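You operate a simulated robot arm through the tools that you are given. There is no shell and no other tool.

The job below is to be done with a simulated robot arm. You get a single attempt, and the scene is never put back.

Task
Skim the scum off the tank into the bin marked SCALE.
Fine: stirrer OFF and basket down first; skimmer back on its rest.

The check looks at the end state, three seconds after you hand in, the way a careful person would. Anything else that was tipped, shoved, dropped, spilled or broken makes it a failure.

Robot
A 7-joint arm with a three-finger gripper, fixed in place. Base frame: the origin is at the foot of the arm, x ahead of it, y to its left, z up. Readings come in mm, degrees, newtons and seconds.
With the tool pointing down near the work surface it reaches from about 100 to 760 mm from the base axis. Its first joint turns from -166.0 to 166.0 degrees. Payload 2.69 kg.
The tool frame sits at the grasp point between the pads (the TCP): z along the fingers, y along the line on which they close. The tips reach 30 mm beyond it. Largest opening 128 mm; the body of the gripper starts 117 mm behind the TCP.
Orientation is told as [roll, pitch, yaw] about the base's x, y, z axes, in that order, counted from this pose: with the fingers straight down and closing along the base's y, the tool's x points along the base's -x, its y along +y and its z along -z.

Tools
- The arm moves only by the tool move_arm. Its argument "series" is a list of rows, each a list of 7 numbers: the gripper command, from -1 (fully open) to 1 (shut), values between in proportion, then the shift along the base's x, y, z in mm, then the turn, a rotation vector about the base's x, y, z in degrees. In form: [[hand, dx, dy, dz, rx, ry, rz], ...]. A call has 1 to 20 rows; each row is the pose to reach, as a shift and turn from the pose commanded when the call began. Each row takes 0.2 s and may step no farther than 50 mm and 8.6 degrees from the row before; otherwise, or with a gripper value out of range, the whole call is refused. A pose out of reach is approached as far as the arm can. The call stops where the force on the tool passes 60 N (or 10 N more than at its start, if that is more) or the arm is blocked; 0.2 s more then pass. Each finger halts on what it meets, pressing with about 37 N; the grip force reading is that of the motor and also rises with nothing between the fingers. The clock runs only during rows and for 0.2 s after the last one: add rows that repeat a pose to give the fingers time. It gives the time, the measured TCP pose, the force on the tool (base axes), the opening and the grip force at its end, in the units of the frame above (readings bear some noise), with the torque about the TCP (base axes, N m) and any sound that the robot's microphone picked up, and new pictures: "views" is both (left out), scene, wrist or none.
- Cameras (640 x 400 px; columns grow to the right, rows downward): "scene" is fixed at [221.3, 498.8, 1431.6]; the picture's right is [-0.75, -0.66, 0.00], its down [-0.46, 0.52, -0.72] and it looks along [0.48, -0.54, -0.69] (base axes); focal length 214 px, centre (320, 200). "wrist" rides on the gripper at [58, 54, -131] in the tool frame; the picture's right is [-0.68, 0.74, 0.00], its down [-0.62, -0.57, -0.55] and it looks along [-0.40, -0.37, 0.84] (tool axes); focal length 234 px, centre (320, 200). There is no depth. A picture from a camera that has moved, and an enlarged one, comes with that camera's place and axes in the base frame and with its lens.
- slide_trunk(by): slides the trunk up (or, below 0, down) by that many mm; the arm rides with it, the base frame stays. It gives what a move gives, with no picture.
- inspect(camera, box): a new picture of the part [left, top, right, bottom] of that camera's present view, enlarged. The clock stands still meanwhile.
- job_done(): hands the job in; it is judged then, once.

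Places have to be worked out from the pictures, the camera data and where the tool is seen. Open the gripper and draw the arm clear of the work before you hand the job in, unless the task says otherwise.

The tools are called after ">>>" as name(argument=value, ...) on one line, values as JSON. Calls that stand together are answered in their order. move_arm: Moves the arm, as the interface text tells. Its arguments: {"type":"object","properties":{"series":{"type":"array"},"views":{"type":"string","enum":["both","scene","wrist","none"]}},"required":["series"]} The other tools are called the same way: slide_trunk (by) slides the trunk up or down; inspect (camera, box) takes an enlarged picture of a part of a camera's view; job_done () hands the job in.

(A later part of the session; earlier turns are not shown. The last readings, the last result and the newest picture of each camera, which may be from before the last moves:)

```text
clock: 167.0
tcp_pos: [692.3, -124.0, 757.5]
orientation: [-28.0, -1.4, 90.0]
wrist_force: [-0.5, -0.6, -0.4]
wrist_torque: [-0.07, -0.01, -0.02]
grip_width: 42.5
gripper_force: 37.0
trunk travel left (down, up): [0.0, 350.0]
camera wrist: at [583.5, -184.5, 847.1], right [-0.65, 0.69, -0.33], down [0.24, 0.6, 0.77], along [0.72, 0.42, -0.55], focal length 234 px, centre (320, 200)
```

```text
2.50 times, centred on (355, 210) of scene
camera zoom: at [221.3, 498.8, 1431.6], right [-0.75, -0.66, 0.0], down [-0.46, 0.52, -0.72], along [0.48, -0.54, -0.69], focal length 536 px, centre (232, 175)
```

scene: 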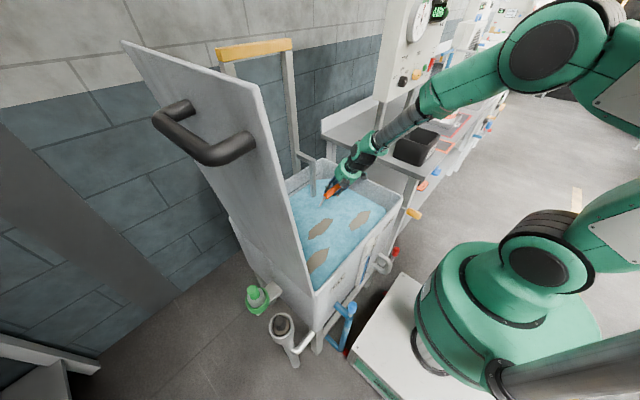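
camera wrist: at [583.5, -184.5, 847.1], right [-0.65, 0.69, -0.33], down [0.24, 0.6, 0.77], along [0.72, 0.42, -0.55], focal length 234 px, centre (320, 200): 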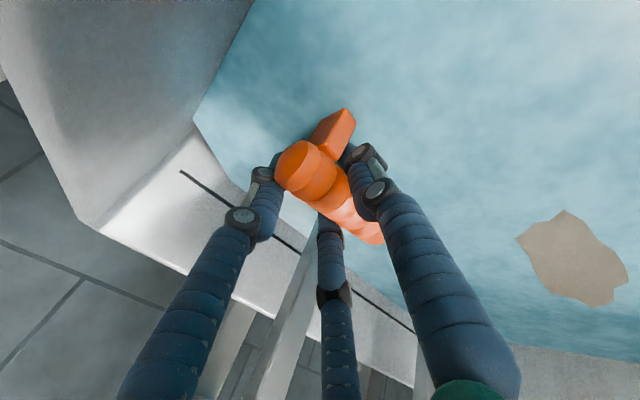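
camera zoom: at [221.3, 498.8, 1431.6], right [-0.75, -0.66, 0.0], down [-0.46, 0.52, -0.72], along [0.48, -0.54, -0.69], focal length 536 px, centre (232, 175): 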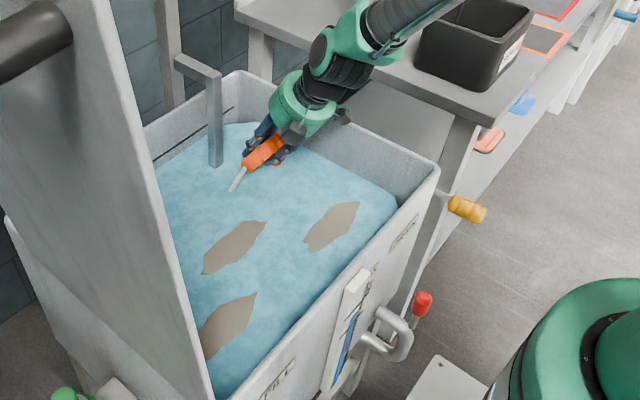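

The dish is under water, with its rod entering at y≈-35, clear of patch B. I slide it slowly under the patch.

>>> move_arm(series=[[1, -8, 0, 0, 0, 0, 0], [1, -17, 0, 0, 0, 0, 0], [1, -26, 0, 0, 0, 0, 0], [1, -35, 0, 0, 0, 0, 0], [1, -44, 0, 0, 0, 0, 0], [1, -53, 0, 0, 0, 0, 0], [1, -62, 0, 0, 0, 0, 0], [1, -71, 0, 0, 0, 0, 0], [1, -80, 2, 0, 0, 0, 0], [1, -87, 4, 0, 0, 0, 0], [1, -87, 6, 0, 0, 0, 0]], views="both")

>>> inspect(camera="scene", box=[290, 130, 420, 290])

```text
clock: 169.4
tcp_pos: [605.0, -119.9, 757.3]
orientation: [-28.0, -1.4, 89.9]
wrist_force: [-0.5, 0.8, -1.8]
wrist_torque: [-0.09, 0.02, 0.02]
grip_width: 42.1
gripper_force: 37.1
trunk travel left (down, up): [0.0, 350.0]
camera wrist: at [495.7, -180.8, 847.2], right [-0.65, 0.69, -0.33], down [0.24, 0.6, 0.77], along [0.72, 0.42, -0.55], focal length 234 px, centre (320, 200)
```

scene: 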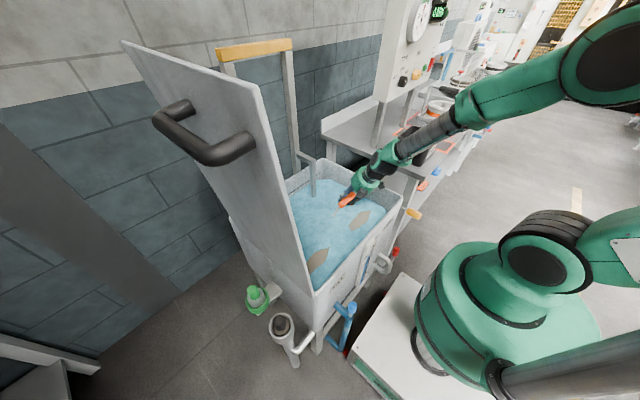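
wrist: 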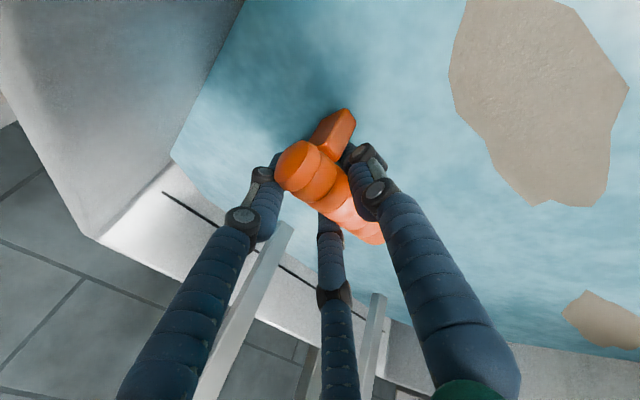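

```text
2.50 times, centred on (355, 210) of scene
camera zoom: at [221.3, 498.8, 1431.6], right [-0.75, -0.66, 0.0], down [-0.46, 0.52, -0.72], along [0.48, -0.54, -0.69], focal length 536 px, centre (232, 175)
```

zoom: 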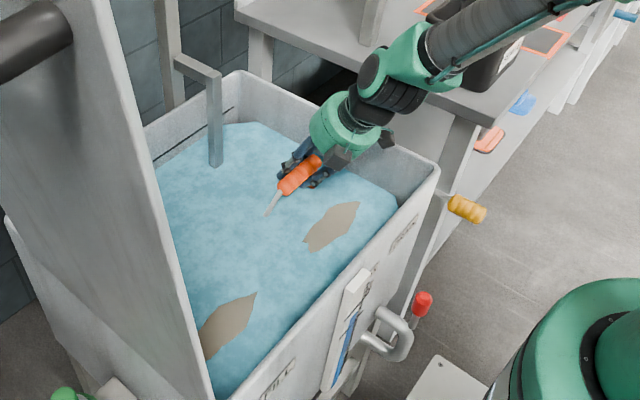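

Patch B has left the surface, so it should be in the dish. I raise the dish slowly, level, to look.

>>> move_arm(series=[[1, 0, 0, 10, 0, 0, 0], [1, 0, 0, 22, 0, 0, 0], [1, 0, 0, 36, 0, 0, 0], [1, 0, 0, 52, 0, 0, 0], [1, 0, 0, 70, 0, 0, 0], [1, 0, 0, 90, 0, 0, 0], [1, 0, 0, 90, 0, 0, 0]], views="both")

>>> inspect(camera="scene", box=[290, 130, 420, 290])

```text
clock: 171.0
tcp_pos: [604.8, -117.4, 847.1]
orientation: [-27.9, -1.6, 89.9]
wrist_force: [0.5, -1.0, -1.0]
wrist_torque: [-0.09, -0.03, 0.04]
grip_width: 42.2
gripper_force: 36.5
trunk travel left (down, up): [0.0, 350.0]
camera wrist: at [496.7, -178.9, 936.2], right [-0.65, 0.69, -0.33], down [0.24, 0.6, 0.77], along [0.72, 0.42, -0.55], focal length 234 px, centre (320, 200)
```

scene: 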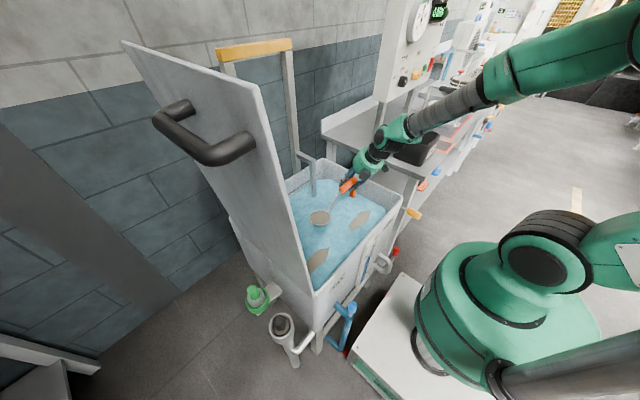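
wrist: 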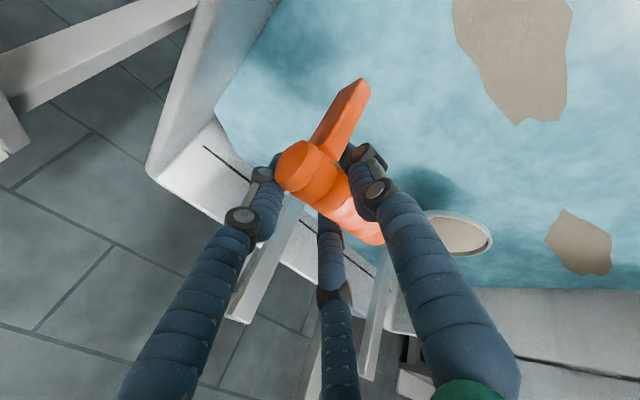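

```text
2.50 times, centred on (355, 210) of scene
camera zoom: at [221.3, 498.8, 1431.6], right [-0.75, -0.66, 0.0], down [-0.46, 0.52, -0.72], along [0.48, -0.54, -0.69], focal length 536 px, centre (232, 175)
```

zoom: 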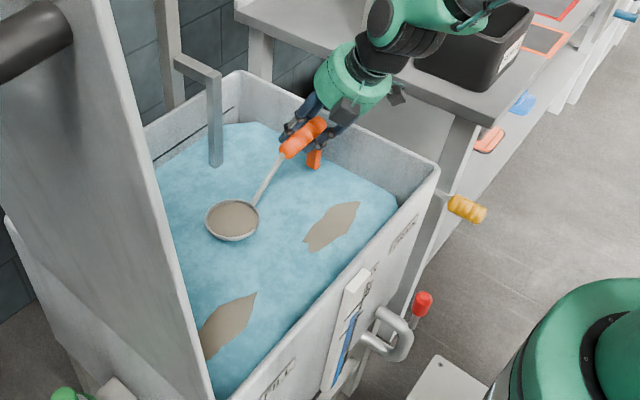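

Patch B now fills the dish as brown scum. I'll try to gather the next patch in the same trip: yaw 15°, go over free water beside patch C.

>>> move_arm(series=[[1, 8, 22, 5, 0, 0, 2.5], [1, 15, 45, 5, 0, 0, 5], [1, 22, 67, 5, 0, 0, 7.5], [1, 30, 90, 5, 0, 0, 10], [1, 37, 112, 5, 0, 0, 12.5], [1, 44, 134, 5, 0, 0, 15], [1, 44, 134, 5, 0, 0, 15]], views="both")

>>> inspect(camera="scene", box=[290, 130, 420, 290])

```text
clock: 172.6
tcp_pos: [648.4, 15.4, 851.2]
orientation: [-28.0, -1.5, 105.1]
wrist_force: [-0.1, 0.7, -1.4]
wrist_torque: [-0.07, -0.07, 0.01]
grip_width: 42.2
gripper_force: 37.2
trunk travel left (down, up): [0.0, 350.0]
camera wrist: at [560.3, -72.2, 940.5], right [-0.81, 0.49, -0.33], down [0.08, 0.64, 0.77], along [0.59, 0.59, -0.55], focal length 234 px, centre (320, 200)
```

scene: 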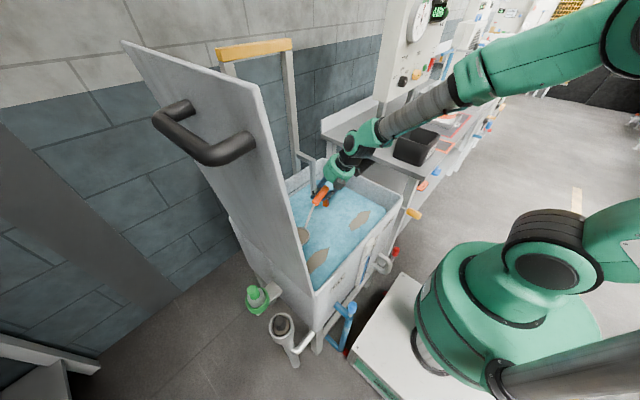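
wrist: 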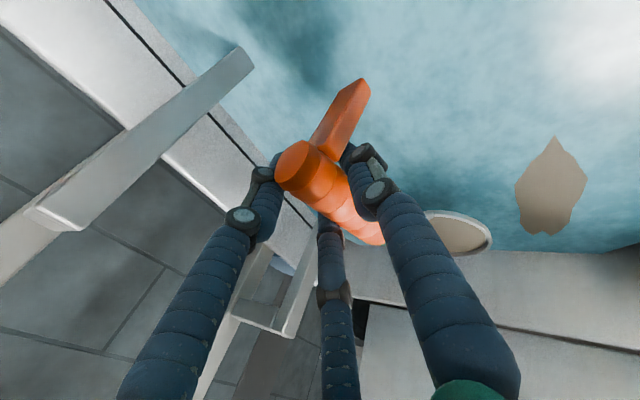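

```text
2.50 times, centred on (355, 210) of scene
camera zoom: at [221.3, 498.8, 1431.6], right [-0.75, -0.66, 0.0], down [-0.46, 0.52, -0.72], along [0.48, -0.54, -0.69], focal length 536 px, centre (232, 175)
```

zoom: 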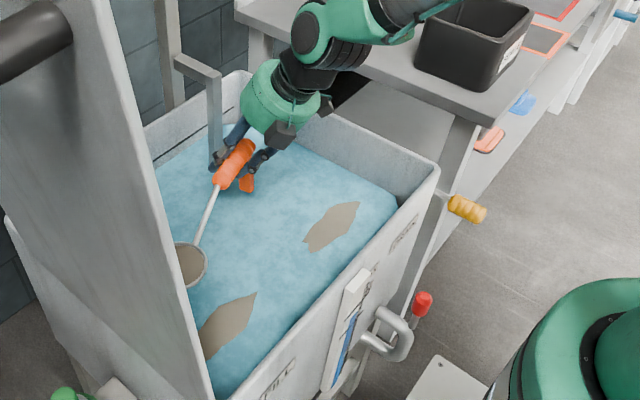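

The dish keeps its load. I lower beside patch C and slide under it.

>>> move_arm(series=[[1, 0, 0, -25, 0, 0, 0], [1, 0, 0, -50, 0, 0, 0], [1, 0, 0, -75, 0, 0, 0], [1, 0, 0, -92, 0, 0, 0], [1, 0, 0, -92, 0, 0, 0]], views="scene")

>>> inspect(camera="scene", box=[290, 130, 420, 290])

```text
clock: 173.8
tcp_pos: [647.8, 16.0, 760.1]
orientation: [-27.9, -1.5, 105.0]
wrist_force: [-0.1, -0.9, -1.4]
wrist_torque: [-0.07, -0.03, 0.01]
grip_width: 42.0
gripper_force: 36.8
trunk travel left (down, up): [0.0, 350.0]
```

scene: 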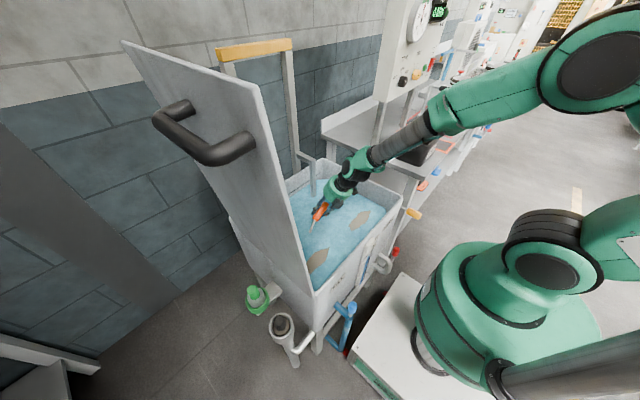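

```text
2.50 times, centred on (355, 210) of scene
camera zoom: at [221.3, 498.8, 1431.6], right [-0.75, -0.66, 0.0], down [-0.46, 0.52, -0.72], along [0.48, -0.54, -0.69], focal length 536 px, centre (232, 175)
```

zoom: 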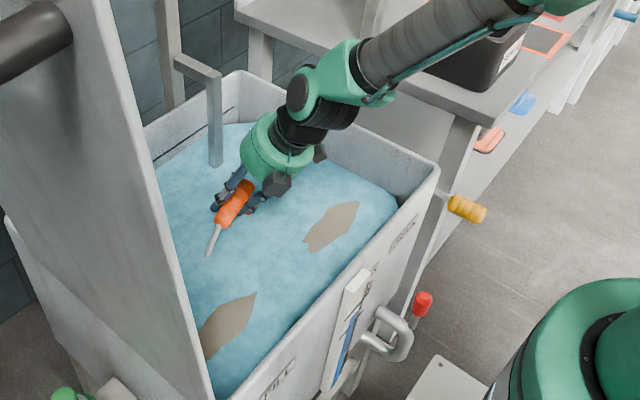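

No scum came off on re-entry. I slide under patch C.

>>> move_arm(series=[[1, -9, 0, 0, 0, 0, 0], [1, -18, 0, 0, 0, 0, 0], [1, -27, 0, 0, 0, 0, 0], [1, -36, 0, 0, 0, 0, 0], [1, -45, 0, 0, 0, 0, 0], [1, -54, 0, 0, 0, 0, 0], [1, -63, 0, 0, 0, 0, 0], [1, -72, 0, 0, 0, 0, 0], [1, -81, 0, 0, 0, 0, 0], [1, -88, 0, 0, 0, 0, 0], [1, -88, 0, 0, 0, 0, 0]], views="both")

>>> inspect(camera="scene", box=[290, 130, 420, 290])

```text
clock: 176.2
tcp_pos: [559.3, 13.5, 761.4]
orientation: [-28.1, -1.5, 105.0]
wrist_force: [0.1, -0.1, -1.7]
wrist_torque: [-0.09, -0.01, 0.0]
grip_width: 42.2
gripper_force: 37.1
trunk travel left (down, up): [0.0, 350.0]
camera wrist: at [471.4, -72.6, 850.2], right [-0.81, 0.49, -0.33], down [0.08, 0.64, 0.77], along [0.59, 0.59, -0.55], focal length 234 px, centre (320, 200)
```

scene: 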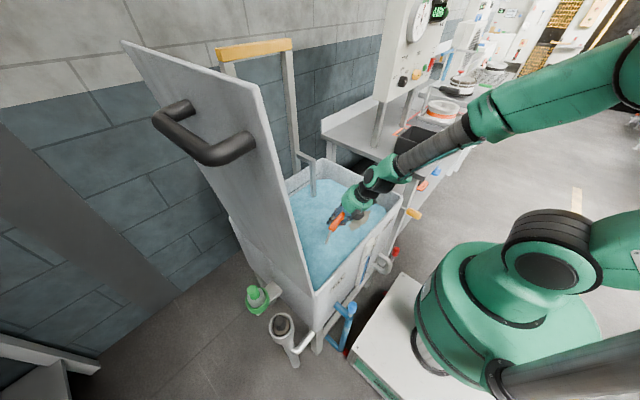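
wrist: 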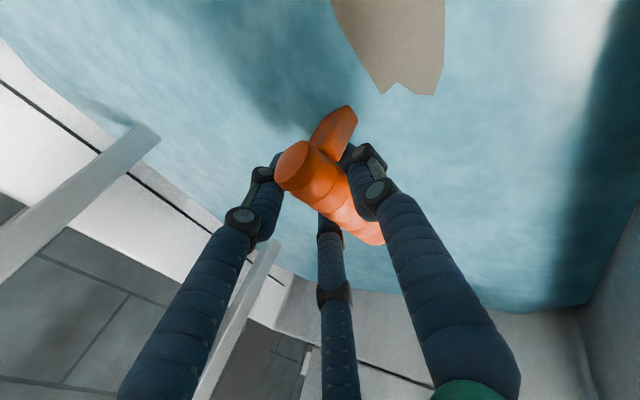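

```text
2.50 times, centred on (355, 210) of scene
camera zoom: at [221.3, 498.8, 1431.6], right [-0.75, -0.66, 0.0], down [-0.46, 0.52, -0.72], along [0.48, -0.54, -0.69], focal length 536 px, centre (232, 175)
```

zoom: 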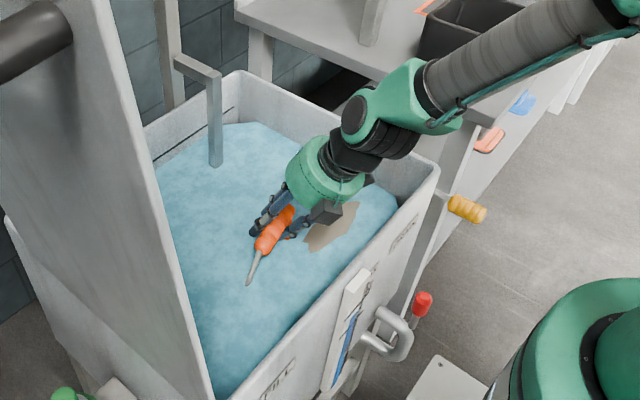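

Patch C is collected as well. I raise the dish level and check it.

>>> move_arm(series=[[1, 0, 0, 10, 0, 0, 0], [1, 0, 0, 22, 0, 0, 0], [1, 0, 0, 36, 0, 0, 0], [1, 0, 0, 52, 0, 0, 0], [1, 0, 0, 70, 0, 0, 0], [1, 0, 0, 95, 0, 0, 0], [1, 0, 0, 120, 0, 0, 0], [1, 0, 0, 120, 0, 0, 0]], views="both")

>>> inspect(camera="scene", box=[290, 130, 420, 290])

>>> inspect(camera="wrist", box=[280, 0, 560, 280])

```text
clock: 178.0
tcp_pos: [559.9, 14.6, 880.7]
orientation: [-28.1, -1.5, 105.1]
wrist_force: [-0.2, -0.7, -1.3]
wrist_torque: [-0.09, -0.02, 0.02]
grip_width: 42.1
gripper_force: 36.8
trunk travel left (down, up): [0.0, 350.0]
camera wrist: at [470.6, -72.0, 969.6], right [-0.81, 0.49, -0.33], down [0.08, 0.64, 0.77], along [0.59, 0.59, -0.55], focal length 234 px, centre (320, 200)
```

scene: 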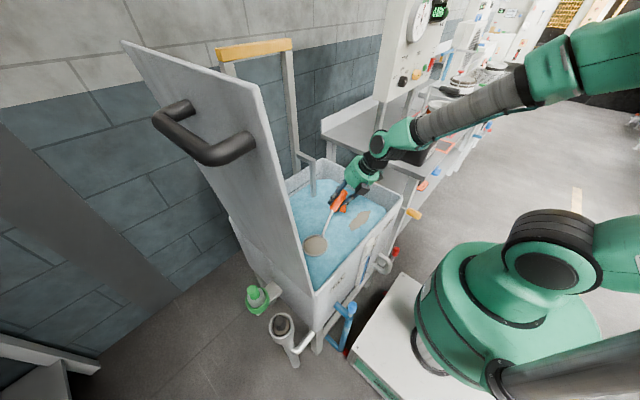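
wrist: 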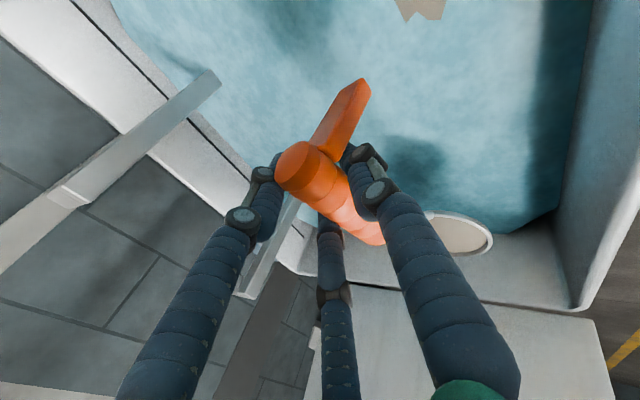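

```text
2.50 times, centred on (355, 210) of scene
camera zoom: at [221.3, 498.8, 1431.6], right [-0.75, -0.66, 0.0], down [-0.46, 0.52, -0.72], along [0.48, -0.54, -0.69], focal length 536 px, centre (232, 175)
```

zoom: 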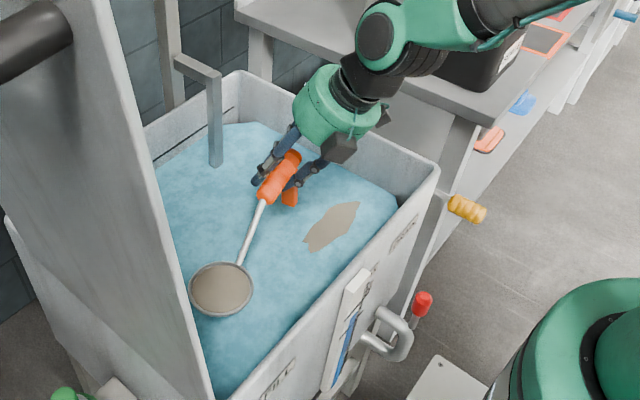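

```text
1.43 times, centred on (420, 140) of wrist
camera zoom: at [470.6, -72.0, 969.6], right [-0.81, 0.49, -0.33], down [0.08, 0.64, 0.77], along [0.59, 0.59, -0.55], focal length 334 px, centre (177, 286)
```

zoom: 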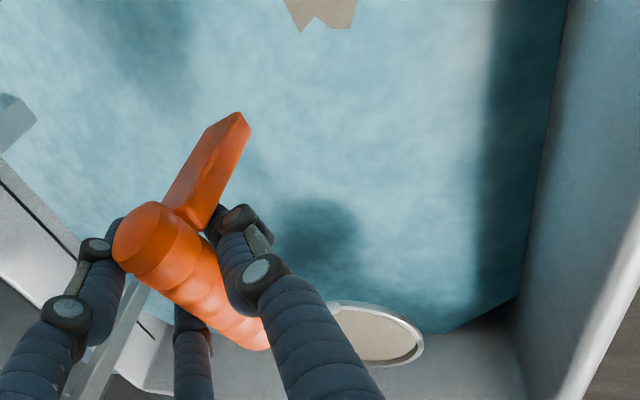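

The dish carries both loads. For patch A near the right wall I need the dish pointing to -y. I raise, pull in, and yaw the hand by about -195° at height, keeping the dish level.

>>> move_arm(series=[[1, -20, 10, 35, 0, 0, 0], [1, -45, 20, 70, 0, 0, 0], [1, -70, 30, 105, 0, 0, 0], [1, -95, 40, 140, 0, 0, 0], [1, -100, 45, 140, 0, 0, -8], [1, -100, 45, 140, 0, 0, -16], [1, -100, 45, 140, 0, 0, -24], [1, -100, 45, 140, 0, 0, -32], [1, -100, 45, 140, 0, 0, -40], [1, -100, 45, 140, 0, 0, -48], [1, -100, 45, 140, 0, 0, -56], [1, -100, 45, 140, 0, 0, -64], [1, -100, 45, 140, 0, 0, -72], [1, -100, 45, 140, 0, 0, -80], [1, -100, 45, 140, 0, 0, -88], [1, -100, 45, 140, 0, 0, -96]], views="both")

```text
clock: 181.4
tcp_pos: [460.4, 58.1, 1020.0]
orientation: [-28.0, -1.5, 8.9]
wrist_force: [-0.7, 0.0, -0.4]
wrist_torque: [-0.01, 0.01, 0.03]
grip_width: 41.8
gripper_force: 37.0
trunk travel left (down, up): [0.0, 350.0]
camera wrist: at [382.4, 157.3, 1108.9], right [0.58, 0.75, -0.33], down [0.62, -0.15, 0.77], along [0.53, -0.65, -0.55], focal length 234 px, centre (320, 200)
```

scene: 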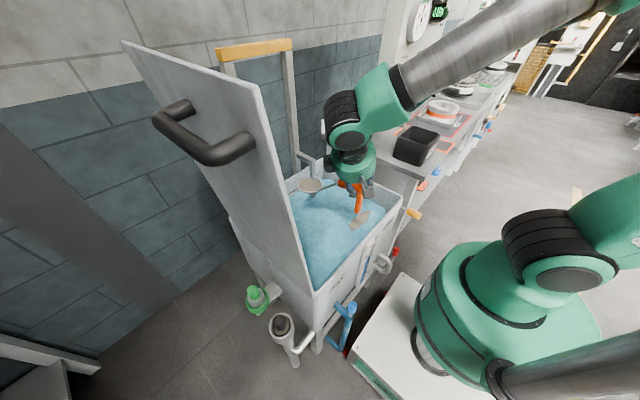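
wrist: 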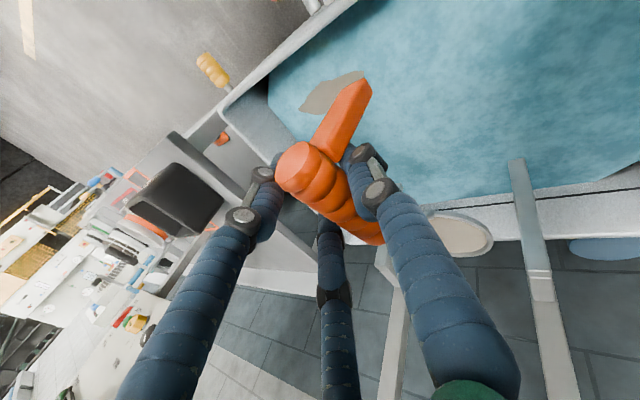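

The load is still level and in place. I continue the yaw to -90°.

>>> move_arm(series=[[1, 0, 0, 0, 0, 0, -8], [1, 0, 0, 0, 0, 0, -16], [1, 0, 0, 0, 0, 0, -24], [1, 0, 0, 0, 0, 0, -32], [1, 0, 0, 0, 0, 0, -40], [1, 0, 0, 0, 0, 0, -48], [1, 0, 0, 0, 0, 0, -56], [1, 0, 0, 0, 0, 0, -64], [1, 0, 0, 0, 0, 0, -72], [1, 0, 0, 0, 0, 0, -80], [1, 0, 0, 0, 0, 0, -88], [1, 0, 0, 0, 0, 0, -96], [1, 0, 0, 0, 0, 0, -99], [1, 0, 0, 0, 0, 0, -99]], views="both")

>>> inspect(camera="scene", box=[290, 110, 450, 290])

```text
clock: 184.4
tcp_pos: [458.8, 59.8, 1020.1]
orientation: [-28.1, -1.4, -90.1]
wrist_force: [-0.2, 0.1, -1.4]
wrist_torque: [0.07, -0.01, -0.02]
grip_width: 42.4
gripper_force: 37.0
trunk travel left (down, up): [0.0, 350.0]
camera wrist: at [569.4, 121.3, 1109.4], right [0.65, -0.69, -0.33], down [-0.24, -0.6, 0.77], along [-0.72, -0.42, -0.55], focal length 234 px, centre (320, 200)
```

scene: 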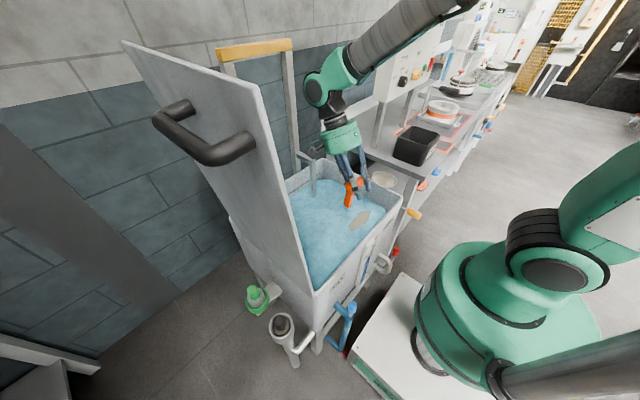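
wrist: 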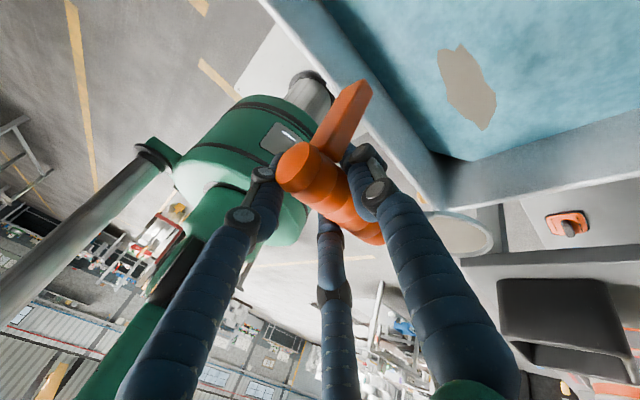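

```text
2.22 times, centred on (370, 200) of scene
camera zoom: at [221.3, 498.8, 1431.6], right [-0.75, -0.66, 0.0], down [-0.46, 0.52, -0.72], along [0.48, -0.54, -0.69], focal length 477 px, centre (209, 200)
```

zoom: 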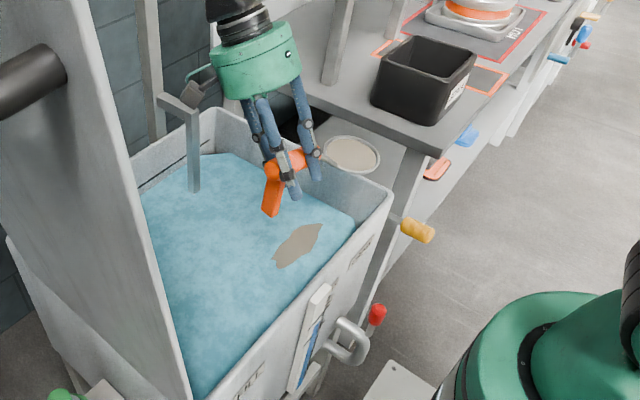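

Inward tilt works here. The dish is where calculated. I move it over free water beside patch A and descend.

>>> move_arm(series=[[1, 36, 7, -10, 0, 0, 0], [1, 72, 14, -20, 0, 0, 0], [1, 108, 21, -30, 0, 0, 0], [1, 140, 28, -50, 0, 0, 0], [1, 142, 28, -90, 0, 0, 0], [1, 142, 28, -130, 0, 0, 0], [1, 142, 28, -165, 0, 0, 0], [1, 142, 28, -165, 0, 0, 0]], views="both")

>>> inspect(camera="scene", box=[290, 110, 450, 290])

```text
clock: 186.2
tcp_pos: [603.8, 87.3, 855.0]
orientation: [-28.0, -1.6, -90.0]
wrist_force: [-0.3, 0.1, -1.6]
wrist_torque: [0.08, 0.01, 0.01]
grip_width: 42.3
gripper_force: 36.5
trunk travel left (down, up): [0.0, 350.0]
camera wrist: at [713.2, 148.2, 944.2], right [0.65, -0.69, -0.33], down [-0.24, -0.6, 0.77], along [-0.72, -0.42, -0.55], focal length 234 px, centre (320, 200)
```

scene: 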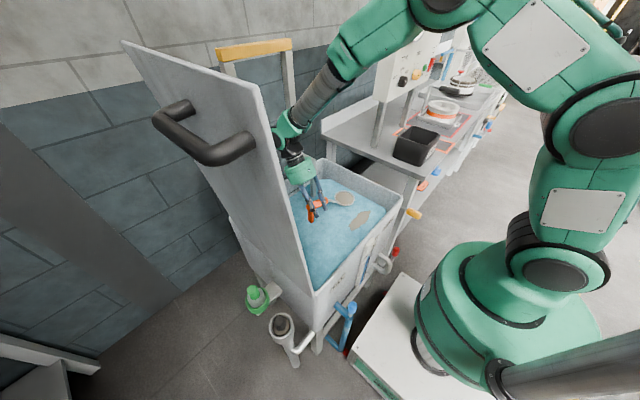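
wrist: 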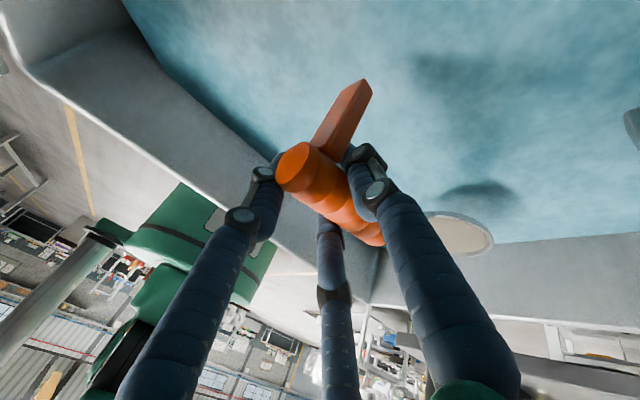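

```text
2.22 times, centred on (370, 200) of scene
camera zoom: at [221.3, 498.8, 1431.6], right [-0.75, -0.66, 0.0], down [-0.46, 0.52, -0.72], along [0.48, -0.54, -0.69], focal length 477 px, centre (209, 200)
```

zoom: 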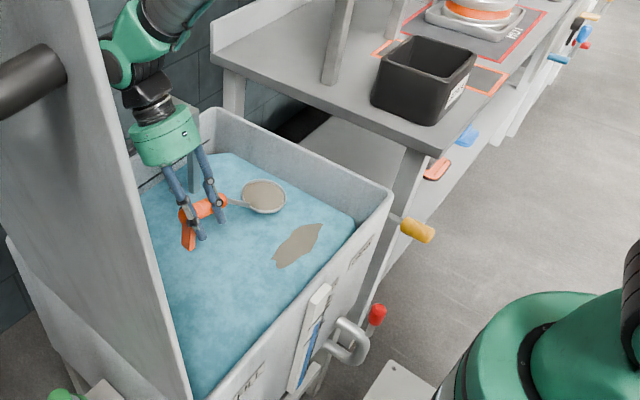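

Clearances look fine. I lower the dish into the water beside patch A.

>>> move_arm(series=[[1, 0, 0, -25, 0, 0, 0], [1, 0, 0, -50, 0, 0, 0], [1, 0, 0, -75, 0, 0, 0], [1, 0, 0, -97, 0, 0, 0], [1, 0, 0, -97, 0, 0, 0]], views="scene")

>>> move_arm(series=[[1, -10, 0, 0, 0, 0, 0], [1, -20, 0, 0, 0, 0, 0], [1, -30, 0, 0, 0, 0, 0], [1, -40, 0, 0, 0, 0, 0], [1, -50, 0, 0, 0, 0, 0], [1, -60, 0, 0, 0, 0, 0], [1, -70, 0, 0, 0, 0, 0], [1, -80, 0, 0, 0, 0, 0], [1, -90, 0, 0, 0, 0, 0], [1, -98, 0, 0, 0, 0, 0], [1, -98, 0, 0, 0, 0, 0]], views="both")

>>> inspect(camera="scene", box=[290, 110, 450, 290])

```text
clock: 187.4
tcp_pos: [602.4, 89.1, 759.2]
orientation: [-28.0, -1.5, -89.9]
wrist_force: [0.2, 0.1, -1.1]
wrist_torque: [0.07, 0.0, 0.0]
grip_width: 42.1
gripper_force: 36.9
trunk travel left (down, up): [0.0, 350.0]
```

scene: 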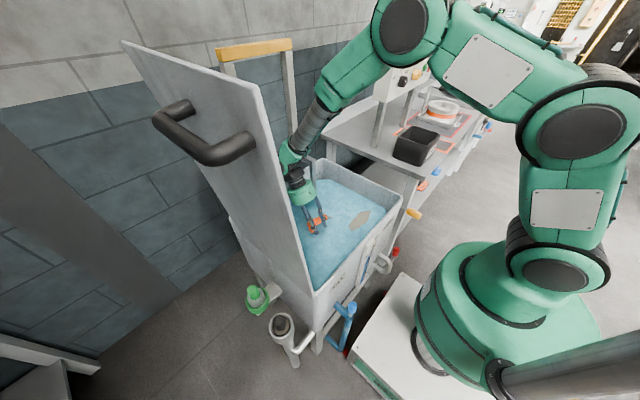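

```text
clock: 189.8
tcp_pos: [503.8, 87.1, 759.0]
orientation: [-27.9, -1.5, -90.0]
wrist_force: [-0.5, 0.6, -0.9]
wrist_torque: [0.08, 0.02, 0.02]
grip_width: 42.3
gripper_force: 37.1
trunk travel left (down, up): [0.0, 350.0]
camera wrist: at [613.2, 148.7, 848.0], right [0.65, -0.69, -0.33], down [-0.24, -0.6, 0.77], along [-0.72, -0.42, -0.55], focal length 234 px, centre (320, 200)
```

scene: 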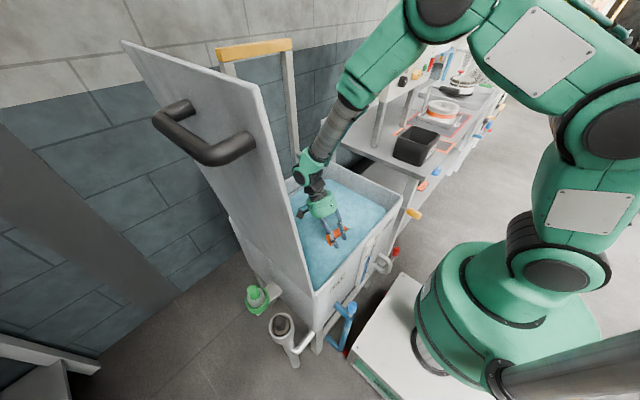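
wrist: 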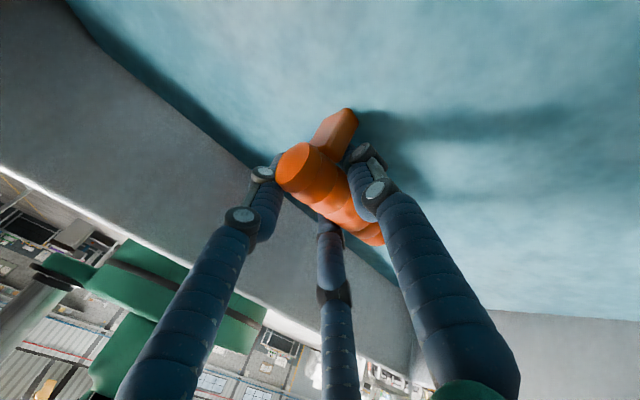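

```text
2.22 times, centred on (370, 200) of scene
camera zoom: at [221.3, 498.8, 1431.6], right [-0.75, -0.66, 0.0], down [-0.46, 0.52, -0.72], along [0.48, -0.54, -0.69], focal length 477 px, centre (209, 200)
```

zoom: 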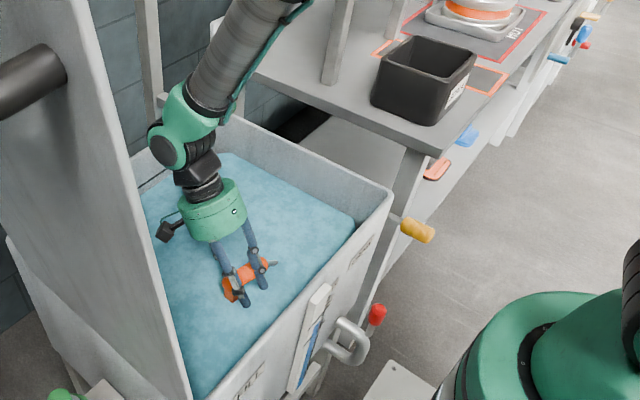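

All patches are off the surface. I raise the dish straight up, slowly and level, to above the rim.

>>> move_arm(series=[[1, 0, 0, 10, 0, 0, 0], [1, 0, 0, 22, 0, 0, 0], [1, 0, 0, 36, 0, 0, 0], [1, 0, 0, 52, 0, 0, 0], [1, 0, 0, 70, 0, 0, 0], [1, 0, 0, 95, 0, 0, 0], [1, 0, 0, 125, 0, 0, 0], [1, 0, 0, 155, 0, 0, 0], [1, 0, 0, 190, 0, 0, 0], [1, 0, 0, 225, 0, 0, 0], [1, 0, 0, 260, 0, 0, 0], [1, 0, 0, 260, 0, 0, 0]], views="both")

>>> inspect(camera="scene", box=[290, 110, 450, 290])

```text
clock: 192.4
tcp_pos: [501.2, 87.6, 1019.1]
orientation: [-28.0, -1.4, -89.9]
wrist_force: [0.6, 0.2, -0.1]
wrist_torque: [0.06, 0.02, 0.0]
grip_width: 42.4
gripper_force: 37.2
trunk travel left (down, up): [0.0, 350.0]
camera wrist: at [610.5, 148.3, 1109.0], right [0.65, -0.69, -0.33], down [-0.24, -0.6, 0.77], along [-0.72, -0.42, -0.55], focal length 234 px, centre (320, 200)
```

scene: 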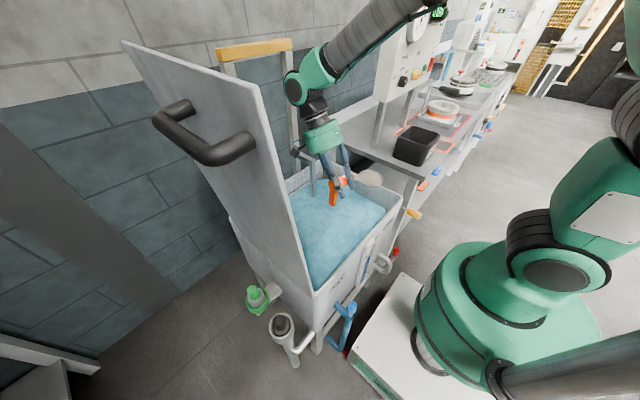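
wrist: 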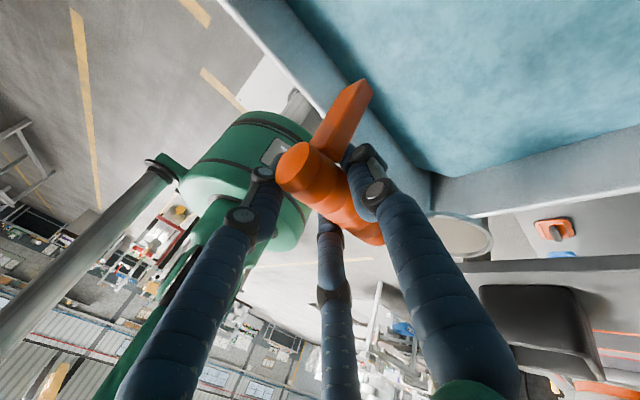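

```text
2.22 times, centred on (370, 200) of scene
camera zoom: at [221.3, 498.8, 1431.6], right [-0.75, -0.66, 0.0], down [-0.46, 0.52, -0.72], along [0.48, -0.54, -0.69], focal length 477 px, centre (209, 200)
```

zoom: 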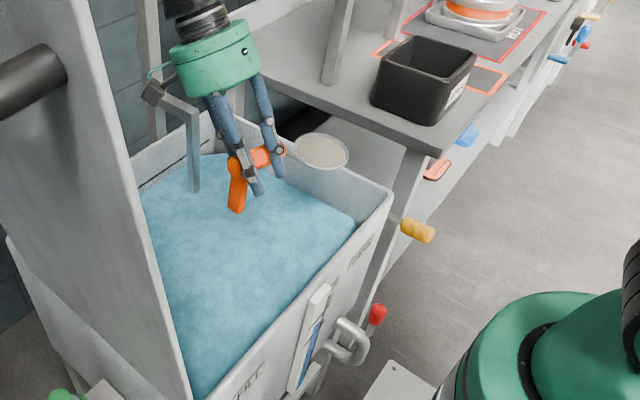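

The tank surface is clean and the dish holds all the scum. Now I carry it level toward the SCALE bin, staying above bin height and clear of the panel.

>>> move_arm(series=[[1, -3, -25, 15, 0, 0, 1], [1, -6, -55, 30, 0, 0, 2], [1, -10, -90, 42, 0, 0, 3], [1, -14, -127, 51, 0, 0, 4.5], [1, -18, -165, 51, 0, 0, 6], [1, -22, -203, 51, 0, 0, 7.5], [1, -27, -241, 51, 0, 0, 9], [1, -32, -280, 51, 0, 0, 10.5], [1, -37, -318, 51, 0, 0, 12], [1, -43, -356, 51, 0, 0, 13.5], [1, -48, -395, 51, 0, 0, 15], [1, -52, -425, 51, 0, 0, 15], [1, -52, -433, 51, 0, 0, 15], [1, -52, -433, 51, 0, 0, 15]], views="both")

>>> inspect(camera="scene", box=[360, 60, 480, 180])

```text
clock: 195.4
tcp_pos: [452.1, -346.4, 1066.0]
orientation: [-28.1, -1.5, -74.9]
wrist_force: [-0.6, -0.2, -1.1]
wrist_torque: [0.11, 0.05, 0.0]
grip_width: 42.5
gripper_force: 37.4
trunk travel left (down, up): [0.0, 350.0]
camera wrist: at [541.7, -258.7, 1155.5], right [0.81, -0.49, -0.33], down [-0.08, -0.64, 0.77], along [-0.59, -0.59, -0.55], focal length 234 px, centre (320, 200)
```

scene: 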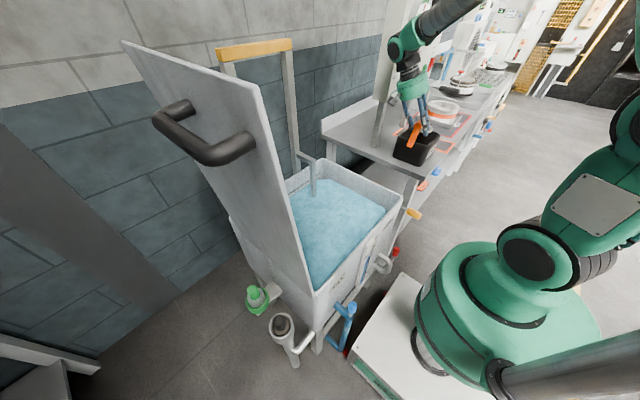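
wrist: 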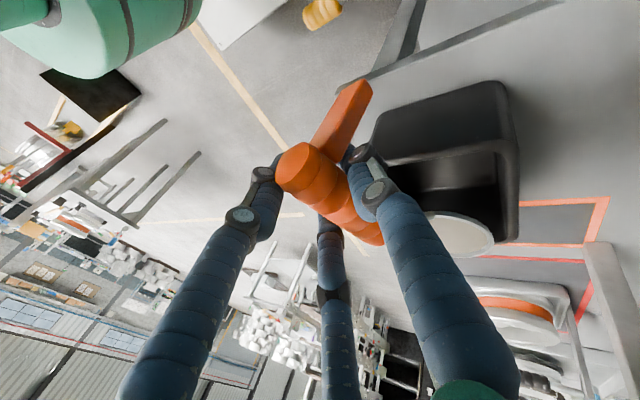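

```text
3.33 times, centred on (420, 120) of scene
camera zoom: at [221.3, 498.8, 1431.6], right [-0.75, -0.66, 0.0], down [-0.46, 0.52, -0.72], along [0.48, -0.54, -0.69], focal length 715 px, centre (-13, 467)
```

zoom: 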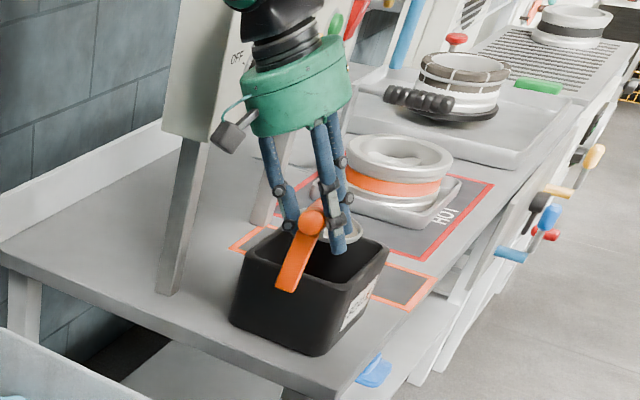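

The dish is right above the bin's centre (about (497,-520)). I start rolling it outward about its own axis, keeping it over the bin.

>>> move_arm(series=[[1, -9.1, -2.4, 0, 1.8, -6.8, 0], [1, -18, -4.8, 0, 3.6, -13.5, 0], [1, -26.7, -7.1, 0, 5.4, -20.3, 0], [1, -34.9, -9.4, 0, 7.2, -27, 0], [1, -34.9, -9.4, 0, 7.2, -27, 0]], views="both")

>>> inspect(camera="scene", box=[360, 60, 480, 180])

```text
clock: 196.6
tcp_pos: [417.0, -353.8, 1068.9]
orientation: [0.1, -1.4, -75.8]
wrist_force: [0.0, 0.5, -1.0]
wrist_torque: [0.06, 0.05, -0.01]
grip_width: 42.6
gripper_force: 37.0
trunk travel left (down, up): [0.0, 350.0]
camera wrist: at [453.6, -281.5, 1198.8], right [0.88, -0.47, 0.02], down [-0.4, -0.72, 0.56], along [-0.25, -0.5, -0.83], focal length 234 px, centre (320, 200)
```

scene: 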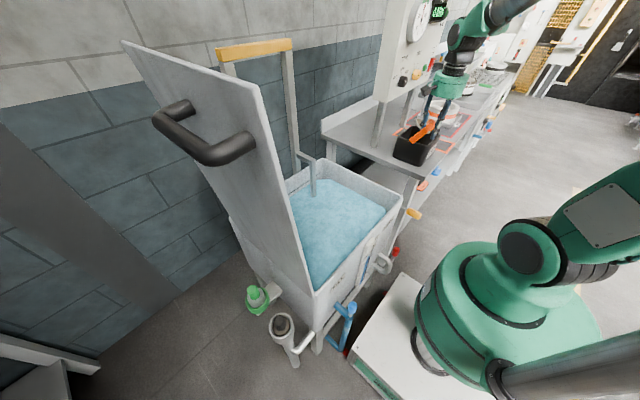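
wrist: 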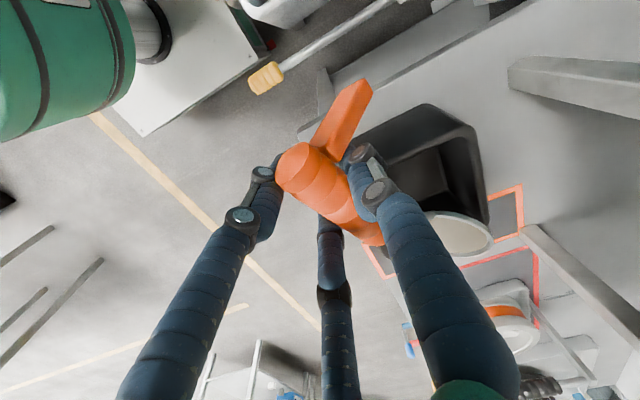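

```text
3.33 times, centred on (420, 120) of scene
camera zoom: at [221.3, 498.8, 1431.6], right [-0.75, -0.66, 0.0], down [-0.46, 0.52, -0.72], along [0.48, -0.54, -0.69], focal length 715 px, centre (-13, 467)
```

zoom: 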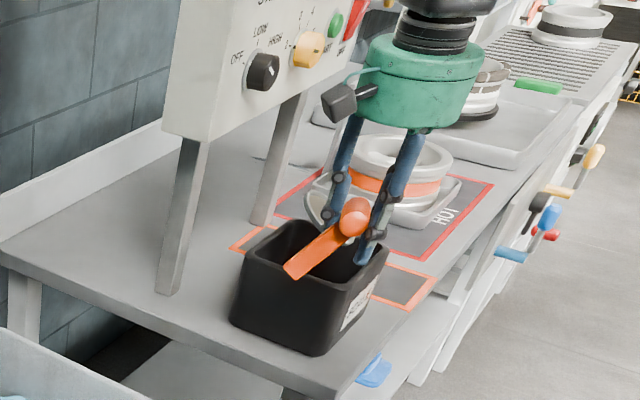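

The tool is vertical and the dish still over the bin, scum in place. I yaw about the bin's vertical axis to a more comfortable direction before finishing the roll.

>>> move_arm(series=[[1, 21, 5.5, 0, 0, 0, -7.5], [1, 44, 11.8, 0, 0, 0, -15], [1, 67.6, 14.9, 0, 0, 0, -22.5], [1, 91.3, 15.1, 0, 0, 0, -30], [1, 91.3, 15.1, 0, 0, 0, -30]], views="both")

>>> inspect(camera="scene", box=[360, 60, 480, 180])

```text
clock: 197.8
tcp_pos: [507.6, -340.6, 1067.2]
orientation: [0.0, -1.4, -105.8]
wrist_force: [0.7, -0.1, -2.0]
wrist_torque: [0.08, 0.02, 0.01]
grip_width: 42.3
gripper_force: 37.5
trunk travel left (down, up): [0.0, 350.0]
camera wrist: at [576.8, -296.2, 1197.9], right [0.52, -0.85, 0.02], down [-0.71, -0.43, 0.56], along [-0.47, -0.31, -0.83], focal length 234 px, centre (320, 200)
```

scene: 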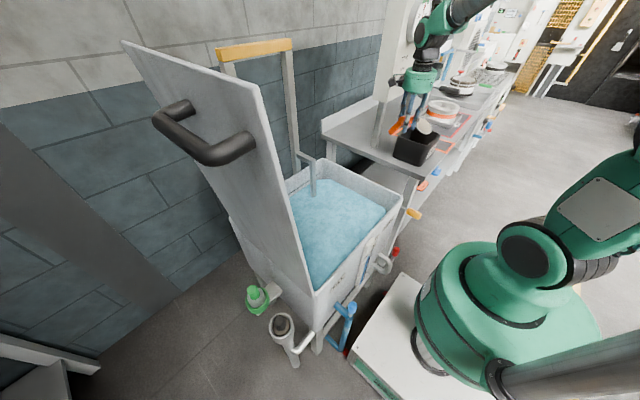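
wrist: 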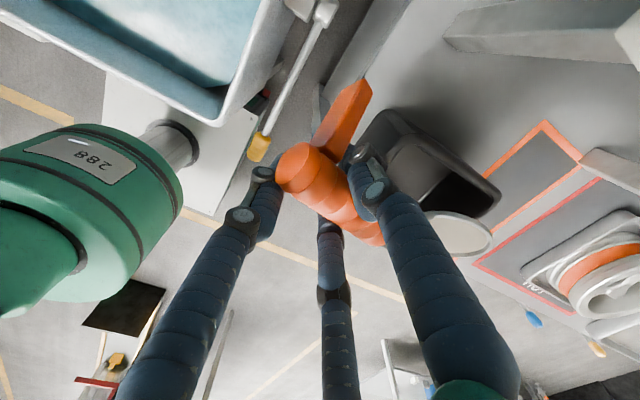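

```text
3.33 times, centred on (420, 120) of scene
camera zoom: at [221.3, 498.8, 1431.6], right [-0.75, -0.66, 0.0], down [-0.46, 0.52, -0.72], along [0.48, -0.54, -0.69], focal length 715 px, centre (-13, 467)
```

zoom: 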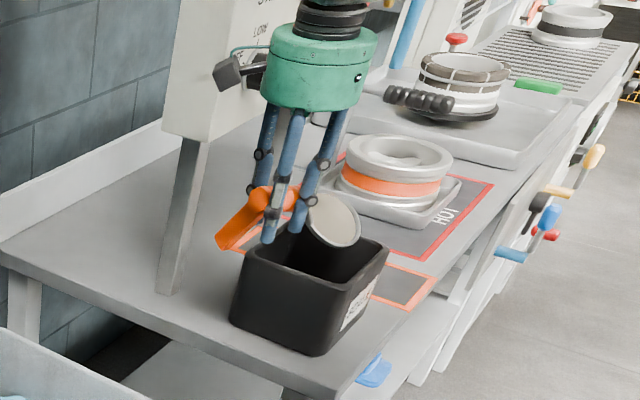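

Perfect, still over the bin. I continue the roll toward 60° while lowering slightly.

>>> move_arm(series=[[1, -8.9, 2.5, -5, -2.2, -7.7, 0], [1, -16.8, 4.8, -10, -4.4, -15.4, 0], [1, -23.8, 6.7, -16, -6.5, -23.1, 0], [1, -29.5, 8.4, -22, -8.7, -30.8, 0], [1, -29.5, 8.4, -22, -8.7, -30.8, 0]], views="both")

>>> inspect(camera="scene", box=[360, 60, 480, 180])

```text
clock: 199.0
tcp_pos: [477.7, -331.2, 1047.2]
orientation: [32.1, -1.3, -106.4]
wrist_force: [0.0, -0.3, -1.3]
wrist_torque: [0.09, 0.01, 0.01]
grip_width: 42.6
gripper_force: 36.5
trunk travel left (down, up): [0.0, 350.0]
camera wrist: at [473.4, -265.1, 1185.8], right [0.41, -0.82, 0.41], down [-0.91, -0.37, 0.18], along [0.0, -0.44, -0.9], focal length 234 px, centre (320, 200)
```

scene: 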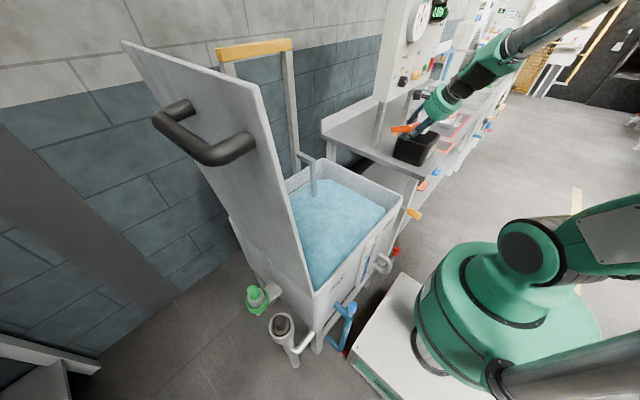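
wrist: 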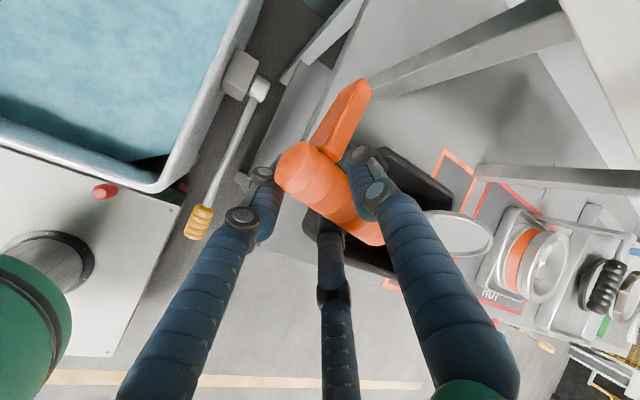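

```text
3.33 times, centred on (420, 120) of scene
camera zoom: at [221.3, 498.8, 1431.6], right [-0.75, -0.66, 0.0], down [-0.46, 0.52, -0.72], along [0.48, -0.54, -0.69], focal length 715 px, centre (-13, 467)
```

zoom: 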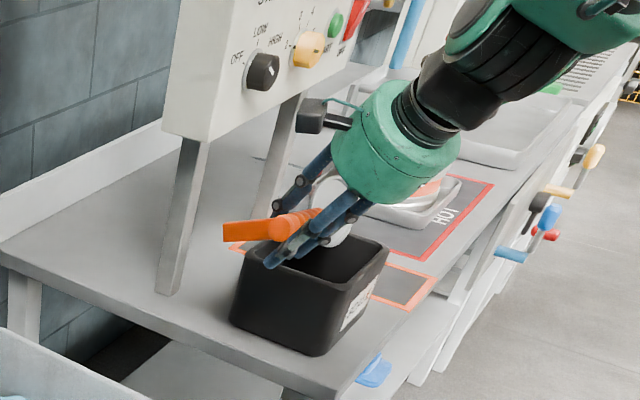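

The dish looks grey now, so the scum seems to have slid off. I zoom into the dish and the bin.

>>> inspect(camera="wrist", box=[280, 130, 520, 300])

>>> inspect(camera="scene", box=[390, 100, 450, 170])

```text
2.35 times, centred on (400, 215) of wrist
camera zoom: at [473.4, -265.1, 1185.8], right [0.41, -0.82, 0.41], down [-0.91, -0.37, 0.18], along [0.0, -0.44, -0.9], focal length 551 px, centre (132, 165)
```

zoom: 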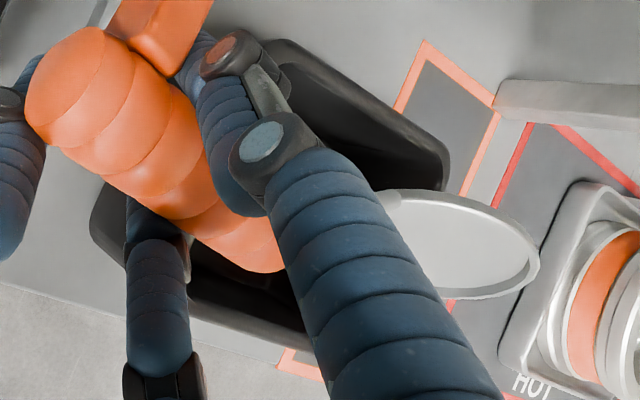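

```text
5.71 times, centred on (420, 135) of scene
camera zoom: at [221.3, 498.8, 1431.6], right [-0.75, -0.66, 0.0], down [-0.46, 0.52, -0.72], along [0.48, -0.54, -0.69], focal length 1226 px, centre (-251, 571)
```

zoom: 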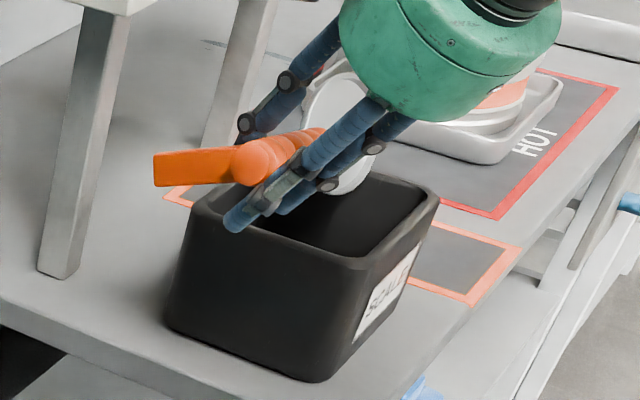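

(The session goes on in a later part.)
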